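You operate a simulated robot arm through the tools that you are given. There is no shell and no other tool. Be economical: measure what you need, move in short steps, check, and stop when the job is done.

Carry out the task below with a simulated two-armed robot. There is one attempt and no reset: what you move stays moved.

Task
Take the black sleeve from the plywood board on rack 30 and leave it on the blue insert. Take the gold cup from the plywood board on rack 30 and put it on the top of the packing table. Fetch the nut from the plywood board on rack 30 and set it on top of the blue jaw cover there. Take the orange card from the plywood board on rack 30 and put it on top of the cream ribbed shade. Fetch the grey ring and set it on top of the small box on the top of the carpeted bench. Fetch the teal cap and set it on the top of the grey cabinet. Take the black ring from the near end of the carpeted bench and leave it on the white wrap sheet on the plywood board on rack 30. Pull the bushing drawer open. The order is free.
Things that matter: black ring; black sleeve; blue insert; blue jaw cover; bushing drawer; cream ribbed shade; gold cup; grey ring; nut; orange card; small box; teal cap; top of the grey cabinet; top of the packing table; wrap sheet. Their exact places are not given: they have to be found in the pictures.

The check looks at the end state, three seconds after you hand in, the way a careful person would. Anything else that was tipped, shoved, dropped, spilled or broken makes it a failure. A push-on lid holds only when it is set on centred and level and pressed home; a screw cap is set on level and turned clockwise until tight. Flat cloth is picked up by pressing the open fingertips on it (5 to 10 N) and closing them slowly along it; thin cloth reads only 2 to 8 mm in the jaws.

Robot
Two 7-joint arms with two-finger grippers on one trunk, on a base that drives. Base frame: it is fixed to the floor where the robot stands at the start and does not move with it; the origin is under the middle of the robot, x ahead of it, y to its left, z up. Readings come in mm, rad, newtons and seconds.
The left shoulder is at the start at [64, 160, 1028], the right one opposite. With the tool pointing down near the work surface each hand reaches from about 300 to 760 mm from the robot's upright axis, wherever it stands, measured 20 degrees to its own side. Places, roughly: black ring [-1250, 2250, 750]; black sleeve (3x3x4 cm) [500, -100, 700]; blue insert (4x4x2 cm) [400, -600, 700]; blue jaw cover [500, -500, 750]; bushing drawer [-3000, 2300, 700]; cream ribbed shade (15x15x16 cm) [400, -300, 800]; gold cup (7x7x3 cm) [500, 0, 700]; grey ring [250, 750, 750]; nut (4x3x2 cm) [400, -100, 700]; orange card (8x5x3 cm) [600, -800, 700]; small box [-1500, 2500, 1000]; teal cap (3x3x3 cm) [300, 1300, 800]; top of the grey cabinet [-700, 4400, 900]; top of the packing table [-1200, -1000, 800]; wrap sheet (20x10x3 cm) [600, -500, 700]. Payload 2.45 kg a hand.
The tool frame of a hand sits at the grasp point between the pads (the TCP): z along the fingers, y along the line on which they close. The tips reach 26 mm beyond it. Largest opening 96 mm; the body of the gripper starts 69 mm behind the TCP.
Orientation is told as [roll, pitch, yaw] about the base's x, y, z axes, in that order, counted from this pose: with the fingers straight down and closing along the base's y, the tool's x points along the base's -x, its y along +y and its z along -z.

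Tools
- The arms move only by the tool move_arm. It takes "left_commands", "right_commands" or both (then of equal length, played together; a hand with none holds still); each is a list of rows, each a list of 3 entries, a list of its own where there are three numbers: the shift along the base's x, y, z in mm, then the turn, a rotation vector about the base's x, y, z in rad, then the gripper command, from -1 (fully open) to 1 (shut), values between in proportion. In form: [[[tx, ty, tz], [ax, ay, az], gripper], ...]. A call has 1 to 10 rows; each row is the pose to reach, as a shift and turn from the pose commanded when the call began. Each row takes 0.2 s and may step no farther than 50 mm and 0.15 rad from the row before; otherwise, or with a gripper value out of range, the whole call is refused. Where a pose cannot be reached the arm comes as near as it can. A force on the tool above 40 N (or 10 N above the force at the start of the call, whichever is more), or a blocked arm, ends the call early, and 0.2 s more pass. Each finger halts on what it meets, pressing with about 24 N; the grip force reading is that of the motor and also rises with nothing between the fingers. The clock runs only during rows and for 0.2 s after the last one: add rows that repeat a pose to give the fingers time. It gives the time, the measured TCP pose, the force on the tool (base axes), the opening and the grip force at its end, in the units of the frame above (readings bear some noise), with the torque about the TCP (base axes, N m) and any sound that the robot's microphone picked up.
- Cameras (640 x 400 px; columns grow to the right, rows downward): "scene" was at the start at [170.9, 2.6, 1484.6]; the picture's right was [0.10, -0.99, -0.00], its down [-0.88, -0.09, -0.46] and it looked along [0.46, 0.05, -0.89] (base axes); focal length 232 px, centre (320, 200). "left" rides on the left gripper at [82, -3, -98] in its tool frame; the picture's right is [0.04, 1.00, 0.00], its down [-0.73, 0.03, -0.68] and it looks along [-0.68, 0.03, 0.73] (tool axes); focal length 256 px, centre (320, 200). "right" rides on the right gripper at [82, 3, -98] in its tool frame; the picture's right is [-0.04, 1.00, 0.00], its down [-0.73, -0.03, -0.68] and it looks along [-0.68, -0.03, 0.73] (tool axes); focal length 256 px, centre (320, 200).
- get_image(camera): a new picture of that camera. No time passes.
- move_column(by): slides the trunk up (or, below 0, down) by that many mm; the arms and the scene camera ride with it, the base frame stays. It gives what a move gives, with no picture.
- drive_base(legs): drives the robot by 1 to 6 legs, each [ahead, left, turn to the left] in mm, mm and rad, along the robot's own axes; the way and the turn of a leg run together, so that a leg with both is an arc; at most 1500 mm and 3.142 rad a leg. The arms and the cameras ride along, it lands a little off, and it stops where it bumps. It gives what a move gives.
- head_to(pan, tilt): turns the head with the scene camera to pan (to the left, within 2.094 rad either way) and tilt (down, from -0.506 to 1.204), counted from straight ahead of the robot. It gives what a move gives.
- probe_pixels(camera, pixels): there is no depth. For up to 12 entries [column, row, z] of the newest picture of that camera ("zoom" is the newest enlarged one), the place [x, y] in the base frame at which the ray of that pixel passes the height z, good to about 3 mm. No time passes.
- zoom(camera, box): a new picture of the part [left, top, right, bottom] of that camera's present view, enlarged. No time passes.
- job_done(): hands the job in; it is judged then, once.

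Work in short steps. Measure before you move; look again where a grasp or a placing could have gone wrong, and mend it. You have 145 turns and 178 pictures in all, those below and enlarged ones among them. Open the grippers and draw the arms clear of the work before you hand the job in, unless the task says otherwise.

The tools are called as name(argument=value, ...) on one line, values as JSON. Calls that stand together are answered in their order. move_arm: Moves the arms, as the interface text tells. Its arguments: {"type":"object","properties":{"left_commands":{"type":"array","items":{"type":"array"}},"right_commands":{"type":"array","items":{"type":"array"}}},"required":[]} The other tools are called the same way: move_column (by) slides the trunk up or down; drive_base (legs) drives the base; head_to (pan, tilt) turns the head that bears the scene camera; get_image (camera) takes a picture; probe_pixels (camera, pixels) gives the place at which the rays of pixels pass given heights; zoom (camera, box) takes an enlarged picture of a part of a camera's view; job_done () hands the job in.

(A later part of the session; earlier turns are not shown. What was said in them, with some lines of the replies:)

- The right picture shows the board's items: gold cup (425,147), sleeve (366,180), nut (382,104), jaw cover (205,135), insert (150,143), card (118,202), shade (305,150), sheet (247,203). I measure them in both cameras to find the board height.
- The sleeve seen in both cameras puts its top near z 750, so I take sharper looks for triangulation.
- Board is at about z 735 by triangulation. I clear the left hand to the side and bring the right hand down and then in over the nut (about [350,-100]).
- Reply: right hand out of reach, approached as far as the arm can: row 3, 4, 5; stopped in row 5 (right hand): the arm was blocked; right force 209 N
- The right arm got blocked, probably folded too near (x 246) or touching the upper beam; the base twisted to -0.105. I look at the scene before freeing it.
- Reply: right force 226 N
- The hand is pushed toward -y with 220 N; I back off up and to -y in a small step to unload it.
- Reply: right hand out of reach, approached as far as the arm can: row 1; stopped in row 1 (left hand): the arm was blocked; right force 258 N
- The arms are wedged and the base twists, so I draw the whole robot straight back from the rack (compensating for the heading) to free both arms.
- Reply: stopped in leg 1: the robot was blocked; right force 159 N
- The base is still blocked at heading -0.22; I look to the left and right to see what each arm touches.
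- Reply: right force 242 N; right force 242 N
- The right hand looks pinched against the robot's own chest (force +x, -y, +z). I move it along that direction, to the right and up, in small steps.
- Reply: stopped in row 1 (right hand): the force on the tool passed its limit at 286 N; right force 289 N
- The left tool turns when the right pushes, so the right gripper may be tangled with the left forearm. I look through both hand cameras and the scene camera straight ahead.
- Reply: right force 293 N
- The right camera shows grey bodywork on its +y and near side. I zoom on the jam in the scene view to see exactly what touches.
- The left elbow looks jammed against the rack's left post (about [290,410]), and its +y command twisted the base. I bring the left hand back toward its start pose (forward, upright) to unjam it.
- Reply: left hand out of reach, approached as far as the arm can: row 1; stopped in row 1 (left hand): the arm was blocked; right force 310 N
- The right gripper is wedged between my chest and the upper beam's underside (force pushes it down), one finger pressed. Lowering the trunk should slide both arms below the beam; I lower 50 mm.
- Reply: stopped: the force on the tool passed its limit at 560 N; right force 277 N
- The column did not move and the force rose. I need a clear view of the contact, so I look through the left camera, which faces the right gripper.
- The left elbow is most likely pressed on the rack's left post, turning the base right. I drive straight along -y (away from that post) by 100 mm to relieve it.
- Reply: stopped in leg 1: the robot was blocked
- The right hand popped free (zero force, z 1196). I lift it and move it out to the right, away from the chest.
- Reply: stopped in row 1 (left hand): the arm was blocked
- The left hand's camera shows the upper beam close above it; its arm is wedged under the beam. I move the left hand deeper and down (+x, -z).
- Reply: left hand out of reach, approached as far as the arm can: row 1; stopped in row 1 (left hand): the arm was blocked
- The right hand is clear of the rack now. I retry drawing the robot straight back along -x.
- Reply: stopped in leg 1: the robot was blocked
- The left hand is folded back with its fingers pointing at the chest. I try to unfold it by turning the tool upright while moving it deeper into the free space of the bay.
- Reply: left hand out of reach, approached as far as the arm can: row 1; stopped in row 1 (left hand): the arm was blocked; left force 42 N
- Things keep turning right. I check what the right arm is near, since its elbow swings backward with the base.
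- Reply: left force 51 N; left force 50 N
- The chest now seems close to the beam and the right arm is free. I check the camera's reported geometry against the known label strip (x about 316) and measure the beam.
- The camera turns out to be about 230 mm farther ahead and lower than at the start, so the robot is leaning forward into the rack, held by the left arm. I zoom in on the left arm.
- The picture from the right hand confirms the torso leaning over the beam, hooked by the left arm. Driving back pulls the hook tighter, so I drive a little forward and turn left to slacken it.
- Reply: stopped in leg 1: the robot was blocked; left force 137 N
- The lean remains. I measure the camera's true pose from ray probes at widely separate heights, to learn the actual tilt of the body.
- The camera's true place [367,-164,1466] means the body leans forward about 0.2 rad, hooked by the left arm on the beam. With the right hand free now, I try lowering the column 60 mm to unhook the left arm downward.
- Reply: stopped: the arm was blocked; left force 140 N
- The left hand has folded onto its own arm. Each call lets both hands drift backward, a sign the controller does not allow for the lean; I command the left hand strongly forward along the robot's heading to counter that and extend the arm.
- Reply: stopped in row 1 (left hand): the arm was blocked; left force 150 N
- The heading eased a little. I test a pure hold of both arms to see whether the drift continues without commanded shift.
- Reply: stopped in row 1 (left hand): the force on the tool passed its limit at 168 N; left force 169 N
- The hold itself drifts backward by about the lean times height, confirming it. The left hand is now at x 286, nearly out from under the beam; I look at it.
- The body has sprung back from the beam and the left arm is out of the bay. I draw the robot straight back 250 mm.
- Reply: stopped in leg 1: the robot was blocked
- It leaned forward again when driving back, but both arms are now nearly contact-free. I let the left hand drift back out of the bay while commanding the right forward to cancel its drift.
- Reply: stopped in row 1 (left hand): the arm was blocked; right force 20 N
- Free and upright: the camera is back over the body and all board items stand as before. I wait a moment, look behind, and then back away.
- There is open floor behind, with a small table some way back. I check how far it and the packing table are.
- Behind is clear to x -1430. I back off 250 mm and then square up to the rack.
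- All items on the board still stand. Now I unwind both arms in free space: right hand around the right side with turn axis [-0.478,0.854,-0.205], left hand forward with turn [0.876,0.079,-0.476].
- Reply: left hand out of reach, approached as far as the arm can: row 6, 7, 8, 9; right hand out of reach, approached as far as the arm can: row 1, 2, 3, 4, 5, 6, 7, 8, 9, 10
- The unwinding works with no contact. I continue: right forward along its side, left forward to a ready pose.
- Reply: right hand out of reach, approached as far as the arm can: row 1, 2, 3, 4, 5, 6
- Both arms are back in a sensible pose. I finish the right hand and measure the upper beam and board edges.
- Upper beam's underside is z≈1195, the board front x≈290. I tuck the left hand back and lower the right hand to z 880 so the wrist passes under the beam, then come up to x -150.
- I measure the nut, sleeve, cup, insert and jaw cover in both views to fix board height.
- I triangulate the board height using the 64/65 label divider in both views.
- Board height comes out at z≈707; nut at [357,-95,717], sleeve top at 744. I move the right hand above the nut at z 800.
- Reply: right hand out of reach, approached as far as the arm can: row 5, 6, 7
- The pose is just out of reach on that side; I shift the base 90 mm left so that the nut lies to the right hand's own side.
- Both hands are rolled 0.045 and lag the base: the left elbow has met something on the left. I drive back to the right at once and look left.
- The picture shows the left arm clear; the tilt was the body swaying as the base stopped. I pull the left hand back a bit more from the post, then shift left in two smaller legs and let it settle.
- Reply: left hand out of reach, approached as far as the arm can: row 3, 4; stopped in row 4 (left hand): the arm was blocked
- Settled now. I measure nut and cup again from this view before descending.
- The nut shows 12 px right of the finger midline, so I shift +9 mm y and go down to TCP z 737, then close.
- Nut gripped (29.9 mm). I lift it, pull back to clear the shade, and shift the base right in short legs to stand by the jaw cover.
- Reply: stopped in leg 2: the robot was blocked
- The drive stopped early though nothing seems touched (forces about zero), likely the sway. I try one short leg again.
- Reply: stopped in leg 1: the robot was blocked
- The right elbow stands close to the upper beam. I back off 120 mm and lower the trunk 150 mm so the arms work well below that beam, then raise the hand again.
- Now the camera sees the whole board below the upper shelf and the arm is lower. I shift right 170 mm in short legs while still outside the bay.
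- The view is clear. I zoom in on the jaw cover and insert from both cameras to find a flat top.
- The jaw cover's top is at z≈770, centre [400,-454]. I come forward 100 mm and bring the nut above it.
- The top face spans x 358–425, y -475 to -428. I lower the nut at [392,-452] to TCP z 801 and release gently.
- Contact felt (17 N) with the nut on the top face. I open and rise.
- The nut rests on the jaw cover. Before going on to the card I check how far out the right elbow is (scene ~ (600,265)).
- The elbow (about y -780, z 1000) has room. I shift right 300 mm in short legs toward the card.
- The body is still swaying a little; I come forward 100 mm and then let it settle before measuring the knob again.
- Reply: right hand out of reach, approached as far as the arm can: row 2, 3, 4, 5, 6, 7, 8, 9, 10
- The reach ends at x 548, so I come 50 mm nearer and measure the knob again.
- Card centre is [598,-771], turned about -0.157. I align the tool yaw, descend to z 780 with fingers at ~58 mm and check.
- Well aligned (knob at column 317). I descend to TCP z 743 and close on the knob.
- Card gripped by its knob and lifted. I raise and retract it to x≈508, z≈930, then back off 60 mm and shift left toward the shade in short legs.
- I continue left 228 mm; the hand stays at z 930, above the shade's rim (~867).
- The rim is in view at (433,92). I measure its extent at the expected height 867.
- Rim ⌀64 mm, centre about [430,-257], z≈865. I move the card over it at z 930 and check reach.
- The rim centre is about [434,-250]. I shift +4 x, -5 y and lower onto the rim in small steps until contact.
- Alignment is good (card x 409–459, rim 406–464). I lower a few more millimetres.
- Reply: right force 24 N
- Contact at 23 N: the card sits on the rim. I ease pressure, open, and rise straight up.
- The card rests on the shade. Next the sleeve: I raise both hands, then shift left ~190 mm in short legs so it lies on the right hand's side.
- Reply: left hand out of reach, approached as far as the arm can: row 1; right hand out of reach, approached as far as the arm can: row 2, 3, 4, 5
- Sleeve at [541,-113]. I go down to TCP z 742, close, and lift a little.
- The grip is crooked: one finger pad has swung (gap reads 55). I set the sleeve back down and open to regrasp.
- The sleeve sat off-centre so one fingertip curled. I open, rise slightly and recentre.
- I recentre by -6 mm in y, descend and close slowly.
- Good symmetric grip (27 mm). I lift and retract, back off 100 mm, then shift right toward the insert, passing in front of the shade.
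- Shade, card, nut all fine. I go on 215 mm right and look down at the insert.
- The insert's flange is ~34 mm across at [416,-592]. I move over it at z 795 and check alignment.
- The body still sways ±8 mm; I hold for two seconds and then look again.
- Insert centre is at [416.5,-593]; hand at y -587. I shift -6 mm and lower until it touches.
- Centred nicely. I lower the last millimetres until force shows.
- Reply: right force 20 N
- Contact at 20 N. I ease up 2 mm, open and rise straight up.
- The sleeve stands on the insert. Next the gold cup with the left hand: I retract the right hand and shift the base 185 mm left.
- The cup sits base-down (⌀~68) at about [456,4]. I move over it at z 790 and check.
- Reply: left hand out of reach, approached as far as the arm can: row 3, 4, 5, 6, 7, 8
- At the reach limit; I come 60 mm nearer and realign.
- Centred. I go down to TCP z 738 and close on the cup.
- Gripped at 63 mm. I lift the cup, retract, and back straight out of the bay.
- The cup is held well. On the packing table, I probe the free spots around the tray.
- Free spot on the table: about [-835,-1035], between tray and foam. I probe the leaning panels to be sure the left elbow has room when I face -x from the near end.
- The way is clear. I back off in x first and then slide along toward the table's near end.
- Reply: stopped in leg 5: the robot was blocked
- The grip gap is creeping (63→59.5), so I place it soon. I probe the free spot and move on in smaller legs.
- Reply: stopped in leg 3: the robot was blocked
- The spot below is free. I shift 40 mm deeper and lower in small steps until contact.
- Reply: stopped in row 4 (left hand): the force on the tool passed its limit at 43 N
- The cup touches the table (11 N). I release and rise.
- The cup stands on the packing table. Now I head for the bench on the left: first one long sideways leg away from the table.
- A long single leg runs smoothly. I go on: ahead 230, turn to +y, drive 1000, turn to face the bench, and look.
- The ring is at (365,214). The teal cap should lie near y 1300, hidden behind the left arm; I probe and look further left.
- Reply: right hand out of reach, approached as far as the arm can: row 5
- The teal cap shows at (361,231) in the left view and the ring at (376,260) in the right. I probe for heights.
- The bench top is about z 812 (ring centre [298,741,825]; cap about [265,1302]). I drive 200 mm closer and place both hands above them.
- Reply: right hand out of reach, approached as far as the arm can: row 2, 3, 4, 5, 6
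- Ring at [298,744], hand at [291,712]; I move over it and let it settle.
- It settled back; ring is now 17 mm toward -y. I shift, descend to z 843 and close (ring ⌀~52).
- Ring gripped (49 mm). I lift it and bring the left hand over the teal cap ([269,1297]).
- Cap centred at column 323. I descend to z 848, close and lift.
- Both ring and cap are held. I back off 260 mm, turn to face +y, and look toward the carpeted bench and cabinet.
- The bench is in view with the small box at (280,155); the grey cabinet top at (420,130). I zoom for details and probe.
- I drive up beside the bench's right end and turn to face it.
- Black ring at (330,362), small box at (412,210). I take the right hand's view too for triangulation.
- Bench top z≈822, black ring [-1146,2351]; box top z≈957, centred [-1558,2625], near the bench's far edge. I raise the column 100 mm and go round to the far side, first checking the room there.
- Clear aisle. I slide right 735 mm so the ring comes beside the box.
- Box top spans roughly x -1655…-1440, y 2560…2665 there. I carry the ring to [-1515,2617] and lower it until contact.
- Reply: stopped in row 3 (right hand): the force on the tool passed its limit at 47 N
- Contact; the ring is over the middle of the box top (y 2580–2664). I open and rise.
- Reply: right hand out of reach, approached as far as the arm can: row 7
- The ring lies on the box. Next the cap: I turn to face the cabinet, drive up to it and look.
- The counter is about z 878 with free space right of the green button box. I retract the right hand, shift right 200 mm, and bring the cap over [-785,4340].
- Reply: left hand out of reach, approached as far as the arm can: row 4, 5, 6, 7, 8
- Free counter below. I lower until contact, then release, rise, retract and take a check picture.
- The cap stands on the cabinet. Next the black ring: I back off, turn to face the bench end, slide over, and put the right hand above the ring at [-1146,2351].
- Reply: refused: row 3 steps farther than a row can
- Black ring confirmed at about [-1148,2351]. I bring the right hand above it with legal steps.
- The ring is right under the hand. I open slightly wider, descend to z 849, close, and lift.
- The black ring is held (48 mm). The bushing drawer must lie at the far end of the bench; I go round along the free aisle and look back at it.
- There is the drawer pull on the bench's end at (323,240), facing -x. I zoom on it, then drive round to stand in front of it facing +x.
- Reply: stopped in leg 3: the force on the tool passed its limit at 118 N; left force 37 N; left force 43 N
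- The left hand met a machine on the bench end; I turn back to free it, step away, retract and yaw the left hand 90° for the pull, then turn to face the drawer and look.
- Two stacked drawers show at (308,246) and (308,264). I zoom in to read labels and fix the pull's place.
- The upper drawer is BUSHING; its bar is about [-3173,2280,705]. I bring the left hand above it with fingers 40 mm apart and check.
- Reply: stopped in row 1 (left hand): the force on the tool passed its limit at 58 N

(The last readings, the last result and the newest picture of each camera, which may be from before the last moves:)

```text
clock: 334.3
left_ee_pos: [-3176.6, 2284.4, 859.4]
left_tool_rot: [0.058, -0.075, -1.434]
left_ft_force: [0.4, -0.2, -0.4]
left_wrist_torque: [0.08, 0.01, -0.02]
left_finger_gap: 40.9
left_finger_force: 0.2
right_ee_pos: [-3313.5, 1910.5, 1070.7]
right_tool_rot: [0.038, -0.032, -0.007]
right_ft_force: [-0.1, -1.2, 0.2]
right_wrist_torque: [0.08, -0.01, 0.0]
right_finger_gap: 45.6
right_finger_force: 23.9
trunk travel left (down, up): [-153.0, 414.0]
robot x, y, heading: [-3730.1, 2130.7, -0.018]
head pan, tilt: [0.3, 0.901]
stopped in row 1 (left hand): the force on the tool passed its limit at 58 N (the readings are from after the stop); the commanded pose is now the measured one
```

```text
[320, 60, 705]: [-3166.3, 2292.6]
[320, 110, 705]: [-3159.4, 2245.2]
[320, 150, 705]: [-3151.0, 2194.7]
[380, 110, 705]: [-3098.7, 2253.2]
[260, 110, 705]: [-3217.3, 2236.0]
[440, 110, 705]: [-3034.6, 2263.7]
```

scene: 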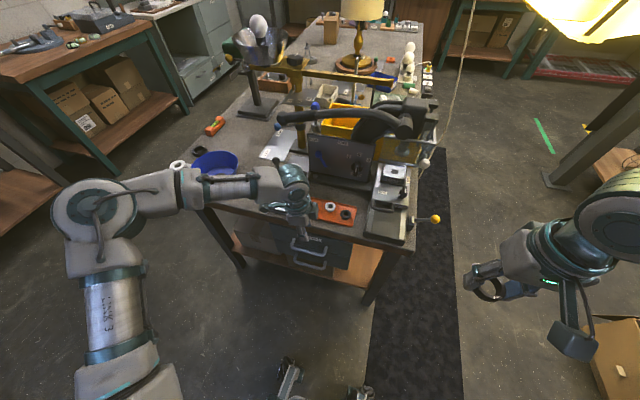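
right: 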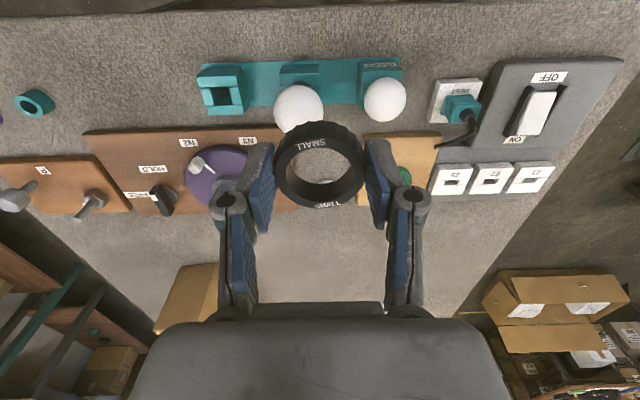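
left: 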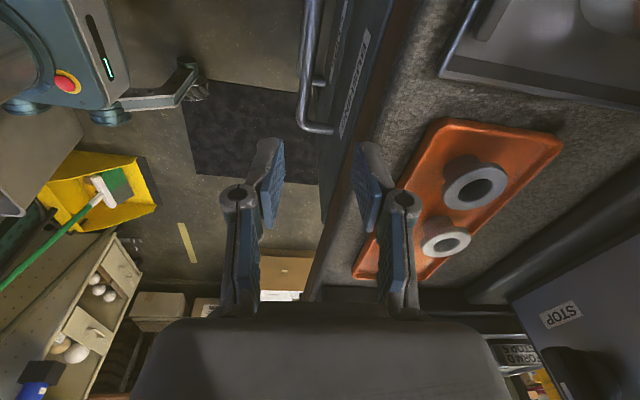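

The inner fingertip touched the bench edge, so the bar lies farther out (x≈-3182). I rise, tilt the tool 0.4 rad so the gripper body leans away from the bench, come down on the bar, close, and pull by backing the base.

move_arm(left_commands=[[[-10, 0, 20], [0, -0.1, 0], 0.25], [[-25, 0, 30], [0, -0.2, 0], 0.25], [[-40, 0, 30], [0, -0.3, 0], 0.25], [[-55, 0, 30], [0, -0.4, 0], 0.25], [[-44, 0, -14], [0, -0.4, 0], 0.25], [[-33, 0, -58], [0, -0.4, 0], 0.25], [[-22, 0, -102], [0, -0.4, 0], 0.25], [[-11, 0, -140], [0, -0.4, 0], 0.25], [[-10, 0, -147], [0, -0.4, 0], 0.25], [[-10, 0, -147], [0, -0.4, 0], 0.25]])

get_image(camera="left")

move_arm(left_commands=[[[0, 0, 0], [0, 0, 0], 0.5], [[0, 0, 0], [0, 0, 0], 0.8], [[0, 0, 0], [0, 0, 0], 1], [[0, 0, 0], [0, 0, 0], 1]])

drive_base(legs=[[-180, 0, 0]])

get_image(camera="scene")

```text
clock: 336.5
left_ee_pos: [-3186.7, 2304.7, 706.7]
left_tool_rot: [0.454, -0.143, -1.475]
left_ft_force: [-0.3, 2.1, 0.2]
left_wrist_torque: [-0.05, -0.02, -0.04]
left_finger_gap: 36.1
left_finger_force: 0.0
right_ee_pos: [-3312.6, 1934.6, 1075.1]
right_tool_rot: [0.019, -0.032, -0.003]
right_ft_force: [0.1, 0.8, -0.4]
right_wrist_torque: [-0.05, -0.01, 0.02]
right_finger_gap: 45.3
right_finger_force: 24.2
trunk travel left (down, up): [-153.0, 414.0]
robot x, y, heading: [-3731.8, 2132.8, -0.022]
head pan, tilt: [0.3, 0.901]
```

```text
15 pictures are left
```

left: 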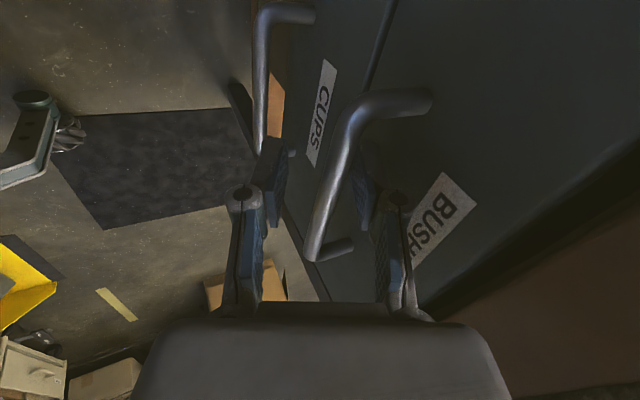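

```text
clock: 337.5
left_ee_pos: [-3187.0, 2291.3, 709.5]
left_tool_rot: [0.457, -0.134, -1.482]
left_ft_force: [2.6, -22.0, 5.8]
left_wrist_torque: [-0.63, 0.06, -1.56]
left_finger_gap: 14.3
left_finger_force: 40.7
right_ee_pos: [-3313.8, 1919.5, 1072.5]
right_tool_rot: [0.03, -0.032, -0.005]
right_ft_force: [-0.7, 0.5, -0.3]
right_wrist_torque: [0.03, -0.04, 0.02]
right_finger_gap: 45.5
right_finger_force: 23.7
trunk travel left (down, up): [-153.0, 414.0]
robot x, y, heading: [-3733.4, 2129.9, -0.019]
head pan, tilt: [0.3, 0.901]
```

```text
clock: 338.9
left_ee_pos: [-3336.8, 2292.7, 710.9]
left_tool_rot: [0.456, -0.154, -1.5]
left_ft_force: [-1.9, -16.9, -25.3]
left_wrist_torque: [1.32, -0.01, -0.47]
left_finger_gap: 14.1
left_finger_force: 40.6
right_ee_pos: [-3464.4, 1933.2, 1077.6]
right_tool_rot: [0.016, -0.04, -0.008]
right_ft_force: [-1.0, 0.3, 0.4]
right_wrist_torque: [-0.02, 0.0, 0.0]
right_finger_gap: 45.4
right_finger_force: 24.1
trunk travel left (down, up): [-153.0, 414.0]
robot x, y, heading: [-3873.5, 2137.3, -0.022]
head pan, tilt: [0.3, 0.901]
stopped in leg 1: the force on the tool passed its limit at 41 N (the readings are from after the stop); the commanded pose is now the measured one
```

```text
14 pictures are left
```

scene: 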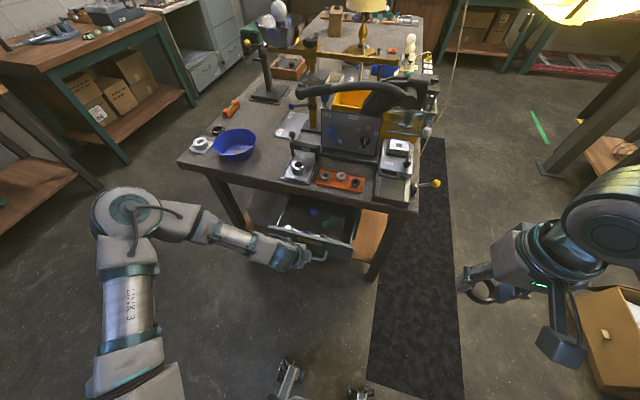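

The BUSHING drawer is pulled open about 150 mm. I release the handle, withdraw up and back, and drive the long way round to the rack with the black ring.

move_arm(left_commands=[[[0, 0, 0], [0, 0, 0], 0.6], [[0, 0, 0], [0, 0, 0], 0.2], [[0, 0, 0], [0, 0, 0], 0.2], [[-18, 0, 42], [0, 0, 0], 0.2], [[-36, 0, 84], [0, 0, 0], 0.2], [[-54, 0, 126], [0, 0, 0], 0.2], [[-72, 0, 168], [0, 0.1, 0], 0.2], [[-90, 0, 210], [0, 0.2, 0], 0.2], [[-108, 0, 252], [0, 0.3, 0], 0.2], [[-125, 0, 295], [0, 0.4, 0], 0.2]])

drive_base(legs=[[120, 0, 0.02], [0, 1210, 0], [1500, 0, 0], [1500, 0, 0], [0, 0, -1.571], [1500, 0, 0]])

drive_base(legs=[[1500, 0, 0], [600, 0, 0], [0, 0, 1.571]])

move_column(by=-100)

move_arm(right_commands=[[[0, 0, -30], [0, 0, 0], 0.2], [[0, 0, -60], [0, 0, 0], 0.2], [[0, 0, -85], [0, 0, 0], 0.2], [[0, 0, -85], [0, 0, 0], 0.2]])

get_image(camera="right")

```text
clock: 341.1
left_ee_pos: [-3460.2, 2296.2, 1010.8]
left_tool_rot: [0.063, -0.113, -1.442]
left_ft_force: [1.0, 0.0, -0.3]
left_wrist_torque: [0.03, -0.01, 0.0]
left_finger_gap: 38.5
left_finger_force: 0.2
right_ee_pos: [-3462.8, 1935.2, 1078.0]
right_tool_rot: [0.019, -0.04, -0.008]
right_ft_force: [-0.4, -0.1, 0.4]
right_wrist_torque: [0.01, 0.04, 0.02]
right_finger_gap: 45.2
right_finger_force: 24.0
trunk travel left (down, up): [-153.0, 414.0]
robot x, y, heading: [-3873.6, 2138.7, -0.024]
head pan, tilt: [0.3, 0.901]
```

```text
clock: 373.0
left_ee_pos: [-603.5, 1488.4, 1009.3]
left_tool_rot: [0.061, -0.121, -2.994]
left_ft_force: [0.7, -0.6, -0.3]
left_wrist_torque: [-0.04, 0.03, -0.03]
left_finger_gap: 38.4
left_finger_force: 0.0
right_ee_pos: [-965.1, 1486.5, 1079.6]
right_tool_rot: [0.009, -0.04, -1.563]
right_ft_force: [1.2, -1.4, -0.2]
right_wrist_torque: [0.0, 0.03, -0.02]
right_finger_gap: 45.6
right_finger_force: 24.2
trunk travel left (down, up): [-153.0, 414.0]
robot x, y, heading: [-782.0, 1901.2, -1.577]
head pan, tilt: [0.3, 0.901]
```

```text
clock: 387.2
left_ee_pos: [-389.5, -4.7, 1011.2]
left_tool_rot: [0.069, -0.118, -1.425]
left_ft_force: [-0.5, 0.4, 1.1]
left_wrist_torque: [0.01, 0.01, 0.01]
left_finger_gap: 38.3
left_finger_force: 0.0
right_ee_pos: [-389.9, -368.4, 1080.1]
right_tool_rot: [0.013, -0.041, 0.007]
right_ft_force: [0.3, -0.3, -0.3]
right_wrist_torque: [-0.01, -0.01, -0.03]
right_finger_gap: 45.5
right_finger_force: 24.2
trunk travel left (down, up): [-153.0, 414.0]
robot x, y, heading: [-798.1, -178.6, -0.01]
head pan, tilt: [0.3, 0.901]
```

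```text
clock: 388.5
left_ee_pos: [-394.5, -4.5, 913.5]
left_tool_rot: [0.071, -0.12, -1.427]
left_ft_force: [-0.3, -0.3, 0.4]
left_wrist_torque: [0.01, 0.01, -0.01]
left_finger_gap: 38.5
left_finger_force: 0.0
right_ee_pos: [-395.0, -367.3, 982.7]
right_tool_rot: [0.013, -0.051, 0.007]
right_ft_force: [0.1, -0.1, -0.6]
right_wrist_torque: [-0.02, -0.01, 0.01]
right_finger_gap: 45.5
right_finger_force: 24.2
trunk travel left (down, up): [-53.0, 514.0]
robot x, y, heading: [-796.6, -177.3, -0.006]
head pan, tilt: [0.3, 0.901]
```

```text
clock: 389.5
left_ee_pos: [-394.4, -5.0, 912.9]
left_tool_rot: [0.071, -0.117, -1.426]
left_ft_force: [0.4, -0.5, 0.9]
left_wrist_torque: [-0.03, -0.02, 0.0]
left_finger_gap: 38.3
left_finger_force: 0.1
right_ee_pos: [-394.1, -368.6, 897.8]
right_tool_rot: [0.012, -0.048, 0.008]
right_ft_force: [0.3, 0.4, -0.7]
right_wrist_torque: [0.02, 0.04, -0.02]
right_finger_gap: 45.3
right_finger_force: 24.5
trunk travel left (down, up): [-53.0, 514.0]
robot x, y, heading: [-800.7, -180.3, -0.009]
head pan, tilt: [0.3, 0.901]
```

```text
13 pictures are left
5 turns are left
```

right: 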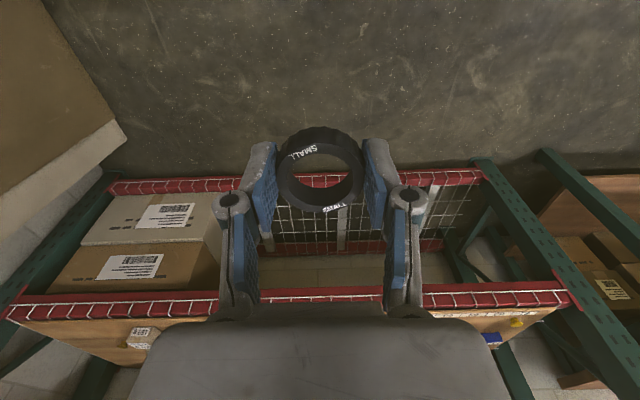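

Five turns left. I align with the sheet (about [598,-463]), drive into place, extend over it at z≈800 and look.

drive_base(legs=[[0, -92, 0.005], [780, 0, 0]])

move_arm(right_commands=[[[35, 0, 0], [0, 0.01, 0], 0.2], [[70, 0, 0], [0, 0.02, 0], 0.2], [[105, 0, 0], [0, 0.03, 0], 0.2], [[140, 0, -10], [0, 0.04, 0], 0.2], [[175, -1, -30], [0, 0.045, 0], 0.2], [[205, -2, -55], [0, 0.045, 0], 0.2], [[208, -2, -80], [0, 0.045, 0], 0.2], [[208, -2, -95], [0, 0.045, 0], 0.2], [[208, -2, -95], [0, 0.045, 0], 0.2], [[208, -2, -95], [0, 0.045, 0], 0.2]])

get_image(camera="right")

probe_pixels(camera="right", pixels=[[320, 60, 730], [320, 100, 730], [320, 140, 730], [320, 180, 730], [250, 120, 730], [390, 120, 730]])

```text
clock: 394.4
left_ee_pos: [373.9, -119.0, 914.7]
left_tool_rot: [0.067, -0.11, -1.431]
left_ft_force: [0.4, 0.4, -0.8]
left_wrist_torque: [-0.01, -0.01, -0.01]
left_finger_gap: 38.5
left_finger_force: 0.0
right_ee_pos: [373.5, -481.1, 895.3]
right_tool_rot: [0.023, -0.046, 0.0]
right_ft_force: [0.8, 0.4, 0.0]
right_wrist_torque: [0.03, 0.02, -0.02]
right_finger_gap: 45.4
right_finger_force: 24.2
trunk travel left (down, up): [-53.0, 514.0]
robot x, y, heading: [-30.7, -277.4, -0.016]
head pan, tilt: [0.3, 0.901]
```

```text
clock: 395.6
left_ee_pos: [381.0, -159.0, 892.6]
left_tool_rot: [0.035, -0.078, -1.454]
left_ft_force: [-2.2, 0.9, 3.1]
left_wrist_torque: [-0.09, -0.23, -0.04]
left_finger_gap: 38.2
left_finger_force: 0.0
right_ee_pos: [540.6, -524.0, 827.3]
right_tool_rot: [0.048, 0.04, -0.023]
right_ft_force: [-1.7, 2.0, 3.6]
right_wrist_torque: [-0.19, -0.22, -0.03]
right_finger_gap: 45.5
right_finger_force: 24.5
trunk travel left (down, up): [-53.0, 514.0]
robot x, y, heading: [-62.5, -279.7, -0.032]
head pan, tilt: [0.3, 0.901]
stopped in row 6 (left hand): the arm was blocked; the commanded pose is now the measured one
```

```text
12 pictures are left
```

right: 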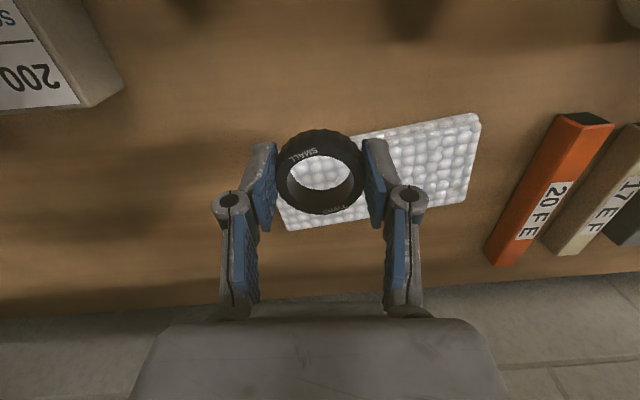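

```text
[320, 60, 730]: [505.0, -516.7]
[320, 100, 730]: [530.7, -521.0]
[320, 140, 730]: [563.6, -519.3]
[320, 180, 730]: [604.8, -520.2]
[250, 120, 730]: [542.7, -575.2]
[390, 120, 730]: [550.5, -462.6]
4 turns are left
```

The left arm was blocked and the body leans slightly, probably its elbow near the beam. I lower and move the left hand aside to relieve it, then continue the right hand toward the sheet (centre ≈[595,-465]).

move_arm(left_commands=[[[-10, 15, -12], [0, 0, 0], 0.2], [[-20, 30, -25], [0, 0, 0], 0.2], [[-30, 45, -38], [0, 0, 0], 0.2], [[-40, 60, -50], [0, 0, 0], 0.2], [[-40, 75, -60], [0, 0, 0], 0.2], [[-40, 75, -60], [0, 0, 0], 0.2], [[-40, 75, -60], [0, 0, 0], 0.2], [[-40, 75, -60], [0, 0, 0], 0.2], [[-40, 75, -60], [0, 0, 0], 0.2]])

move_arm(right_commands=[[[15, 5, 0], [0, 0, 0], 0.2], [[30, 12, -8], [0, 0, 0], 0.2], [[45, 18, -15], [0, 0, 0], 0.2], [[45, 18, -15], [0, 0, 0], 0.2], [[45, 18, -15], [0, 0, 0], 0.2], [[45, 18, -15], [0, 0, 0], 0.2], [[45, 18, -15], [0, 0, 0], 0.2], [[45, 18, -15], [0, 0, 0], 0.2], [[45, 18, -15], [0, 0, 0], 0.2]])

get_image(camera="right")

probe_pixels(camera="right", pixels=[[320, 60, 730], [320, 100, 730], [320, 140, 730], [320, 180, 730], [250, 120, 730], [390, 120, 730], [450, 160, 730], [220, 160, 730]])

get_image(camera="left")

```text
clock: 397.6
left_ee_pos: [328.9, -54.1, 835.1]
left_tool_rot: [0.046, -0.103, -1.454]
left_ft_force: [0.1, 0.2, 1.0]
left_wrist_torque: [-0.01, -0.01, 0.0]
left_finger_gap: 38.4
left_finger_force: 0.1
right_ee_pos: [528.8, -498.9, 839.7]
right_tool_rot: [0.019, 0.031, -0.026]
right_ft_force: [-0.7, 0.6, 0.7]
right_wrist_torque: [0.01, 0.0, 0.03]
right_finger_gap: 45.4
right_finger_force: 23.5
trunk travel left (down, up): [-53.0, 514.0]
robot x, y, heading: [-65.7, -276.3, -0.033]
head pan, tilt: [0.3, 0.901]
```

```text
clock: 399.6
left_ee_pos: [328.9, -63.0, 836.6]
left_tool_rot: [0.046, -0.096, -1.456]
left_ft_force: [-0.5, 0.3, 0.5]
left_wrist_torque: [0.0, -0.02, 0.01]
left_finger_gap: 38.3
left_finger_force: 0.2
right_ee_pos: [565.5, -493.8, 825.2]
right_tool_rot: [0.028, 0.031, -0.031]
right_ft_force: [0.6, -0.5, -0.5]
right_wrist_torque: [0.03, -0.04, 0.01]
right_finger_gap: 45.5
right_finger_force: 24.0
right hand out of reach, approached as far as the arm can: row 3, 4, 5, 6, 7, 8, 9
trunk travel left (down, up): [-53.0, 514.0]
robot x, y, heading: [-68.1, -278.5, -0.033]
head pan, tilt: [0.3, 0.901]
```

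```text
11 pictures are left
```

right: 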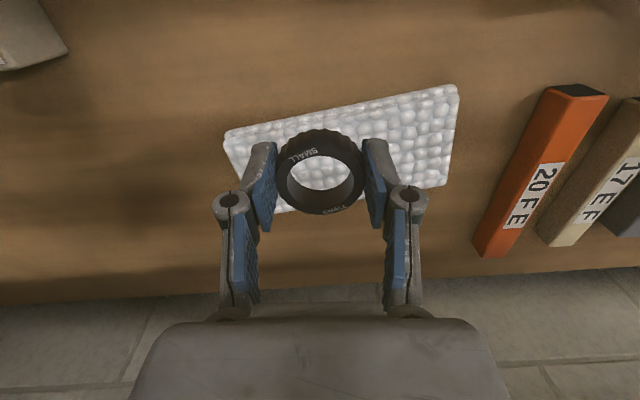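

```text
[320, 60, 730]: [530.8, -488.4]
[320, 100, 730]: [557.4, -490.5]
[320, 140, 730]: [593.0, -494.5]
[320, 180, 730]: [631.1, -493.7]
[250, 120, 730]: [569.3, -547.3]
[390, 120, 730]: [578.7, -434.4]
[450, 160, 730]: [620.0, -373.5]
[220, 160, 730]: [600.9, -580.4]
```

```text
10 pictures are left
3 turns are left
```

left: 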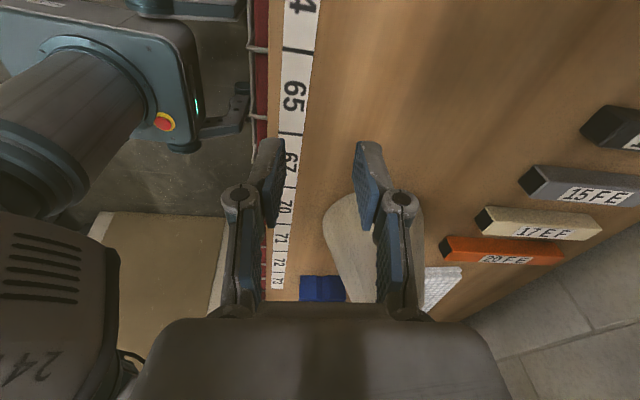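

The ring is just short of the sheet (sheet x 569–655 here). I drive 42 mm forward, lower until contact, release, rise, and check.

drive_base(legs=[[42, 0, 0]])

move_arm(right_commands=[[[0, 0, -20], [0, 0, 0], 0.2], [[0, 0, -40], [0, 0, 0], 0.2], [[0, 0, -52], [0, 0, 0], 0.2], [[0, 0, -58], [0, 0, 0], 0.2], [[0, 0, -62], [0, 0, 0], 0.2], [[0, 0, -66], [0, 0, 0], 0.2], [[0, 0, -69], [0, 0, 0], 0.2], [[0, 0, -72], [0, 0, 0], 0.2]])

move_arm(right_commands=[[[0, 0, 1], [0, 0, 0], 0.0], [[0, 0, 2], [0, 0, 0], -0.15], [[0, 0, 2], [0, 0, 0], -0.3], [[0, 0, 3], [0, 0, 0], -0.4], [[0, 0, 30], [0, 0, 0], -0.4], [[0, 0, 60], [0, 0, 0], -0.4], [[-20, 0, 90], [0, 0, 0], -0.4], [[-50, 0, 110], [0, 0, 0], -0.4]])

get_image(camera="right")

```text
clock: 400.5
left_ee_pos: [370.0, -62.4, 835.8]
left_tool_rot: [0.047, -0.097, -1.455]
left_ft_force: [-0.2, 0.4, -0.3]
left_wrist_torque: [0.01, 0.01, -0.01]
left_finger_gap: 38.4
left_finger_force: 0.0
right_ee_pos: [607.9, -494.7, 827.2]
right_tool_rot: [0.025, 0.029, -0.031]
right_ft_force: [-0.4, 1.1, 0.1]
right_wrist_torque: [0.03, 0.0, 0.0]
right_finger_gap: 45.6
right_finger_force: 23.9
trunk travel left (down, up): [-53.0, 514.0]
robot x, y, heading: [-26.5, -278.8, -0.031]
head pan, tilt: [0.3, 0.901]
```

```text
clock: 402.3
left_ee_pos: [366.8, -63.6, 839.0]
left_tool_rot: [0.05, -0.096, -1.456]
left_ft_force: [0.1, -0.3, -0.3]
left_wrist_torque: [0.04, 0.0, -0.02]
left_finger_gap: 38.4
left_finger_force: 0.0
right_ee_pos: [603.4, -494.2, 757.1]
right_tool_rot: [0.028, 0.027, -0.031]
right_ft_force: [-0.7, 0.3, 2.0]
right_wrist_torque: [-0.03, 0.0, -0.01]
right_finger_gap: 45.7
right_finger_force: 24.1
trunk travel left (down, up): [-53.0, 514.0]
robot x, y, heading: [-23.8, -281.4, -0.037]
head pan, tilt: [0.3, 0.901]
```

```text
clock: 404.1
left_ee_pos: [365.9, -63.7, 837.8]
left_tool_rot: [0.051, -0.098, -1.456]
left_ft_force: [0.0, -0.3, -0.9]
left_wrist_torque: [0.0, -0.01, 0.0]
left_finger_gap: 38.1
left_finger_force: 0.0
right_ee_pos: [554.4, -493.3, 866.2]
right_tool_rot: [0.027, 0.026, -0.029]
right_ft_force: [-0.3, 0.1, -1.4]
right_wrist_torque: [0.05, -0.02, 0.03]
right_finger_gap: 67.2
right_finger_force: 0.0
trunk travel left (down, up): [-53.0, 514.0]
robot x, y, heading: [-26.2, -279.6, -0.035]
head pan, tilt: [0.3, 0.901]
```

```text
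9 pictures are left
2 turns are left
```

right: 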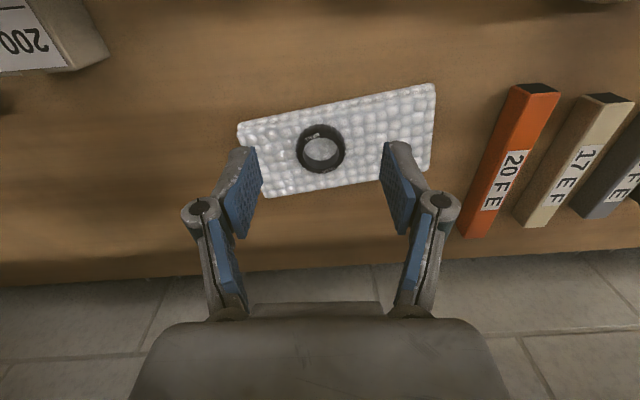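

The black ring rests on the sheet. I open both grippers and back straight out of the bay.

move_arm(left_commands=[[[0, 0, 0], [0, 0, 0], -0.5], [[0, 0, 0], [0, 0, 0], -1]], right_commands=[[[0, 0, 0], [0, 0, 0], -0.7], [[0, 0, 0], [0, 0, 0], -1]])

drive_base(legs=[[-400, 0, 0]])

head_to(pan=0.0, tilt=0.8)

get_image(camera="scene")

```text
clock: 404.7
left_ee_pos: [365.7, -62.6, 837.6]
left_tool_rot: [0.051, -0.096, -1.455]
left_ft_force: [0.4, 0.2, -1.3]
left_wrist_torque: [0.0, -0.02, 0.02]
left_finger_gap: 96.1
left_finger_force: 0.0
right_ee_pos: [554.3, -493.3, 867.2]
right_tool_rot: [0.026, 0.026, -0.032]
right_ft_force: [0.6, 0.5, 0.4]
right_wrist_torque: [0.0, -0.02, -0.02]
right_finger_gap: 96.0
right_finger_force: 0.0
trunk travel left (down, up): [-53.0, 514.0]
robot x, y, heading: [-23.0, -276.1, -0.035]
head pan, tilt: [0.3, 0.901]
```

```text
clock: 407.2
left_ee_pos: [-29.4, -49.7, 838.5]
left_tool_rot: [0.051, -0.096, -1.459]
left_ft_force: [-0.7, 0.0, 0.3]
left_wrist_torque: [0.0, -0.02, -0.02]
left_finger_gap: 96.1
left_finger_force: 0.2
right_ee_pos: [157.9, -480.0, 865.0]
right_tool_rot: [0.026, 0.026, -0.032]
right_ft_force: [-0.6, -0.6, 0.2]
right_wrist_torque: [0.02, 0.0, 0.01]
right_finger_gap: 96.1
right_finger_force: 0.0
trunk travel left (down, up): [-53.0, 514.0]
robot x, y, heading: [-419.4, -263.9, -0.04]
head pan, tilt: [0.3, 0.901]
```

```text
clock: 408.0
left_ee_pos: [-33.2, -49.7, 840.2]
left_tool_rot: [0.055, -0.098, -1.458]
left_ft_force: [-0.3, -0.2, 0.0]
left_wrist_torque: [0.03, 0.0, -0.04]
left_finger_gap: 96.2
left_finger_force: 0.2
right_ee_pos: [154.0, -480.9, 868.9]
right_tool_rot: [0.026, 0.022, -0.031]
right_ft_force: [-0.1, 0.2, 0.1]
right_wrist_torque: [0.03, 0.0, -0.01]
right_finger_gap: 95.8
right_finger_force: 0.1
trunk travel left (down, up): [-53.0, 514.0]
robot x, y, heading: [-419.0, -261.9, -0.033]
head pan, tilt: [0.0, 0.799]
```

```text
8 pictures are left
1 turns are left
```

scene: 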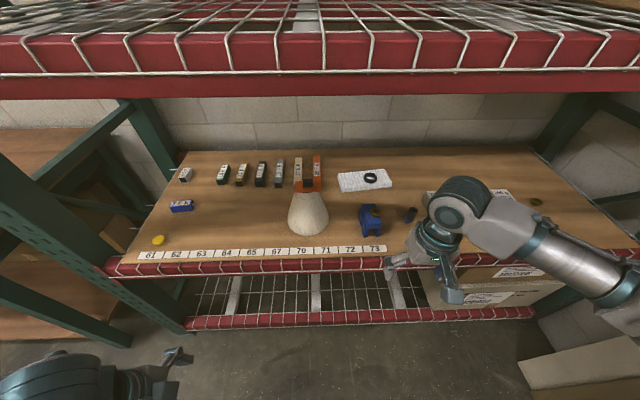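

The board shows the card on the shade, the nut on the jaw cover, the sleeve on the insert and the ring on the sheet. Both arms are clear of the rack, so I hand in.

job_done()

```text
The job is handed in.
```

I handed the job in with all eight parts done, but three contacts along the way could count against it.

**End state**
- **Rack 30:** the last picture shows the card on the cream shade, the nut on the jaw cover, the sleeve on the insert and the black ring on the wrap sheet.
- **Elsewhere:** I checked each of these when I did it, but not again at the end:
  - the gold cup is on the packing table
  - the grey ring is on the small box
  - the teal cap is on the grey cabinet
  - the bushing drawer is open about 150 mm

**Contacts that could fail the check**
- **Machine on the bench end:** the left hand hit it at about 118 N while I turned to the drawer. It stood in about the same place in later pictures, but I did not check it closely for damage.
- **Edge of the carpeted bench:** a left fingertip pressed on it or on the orange tray there, at about 58 N, while I reached for the drawer pull. Nothing there looked moved.
- **Rack, early on:** the arms jammed against it with more than 200 N and the robot leaned into it for a while. No item on the board looked tipped afterwards.

The teal cap was released slightly above the cabinet and dropped a short way; it looked upright.
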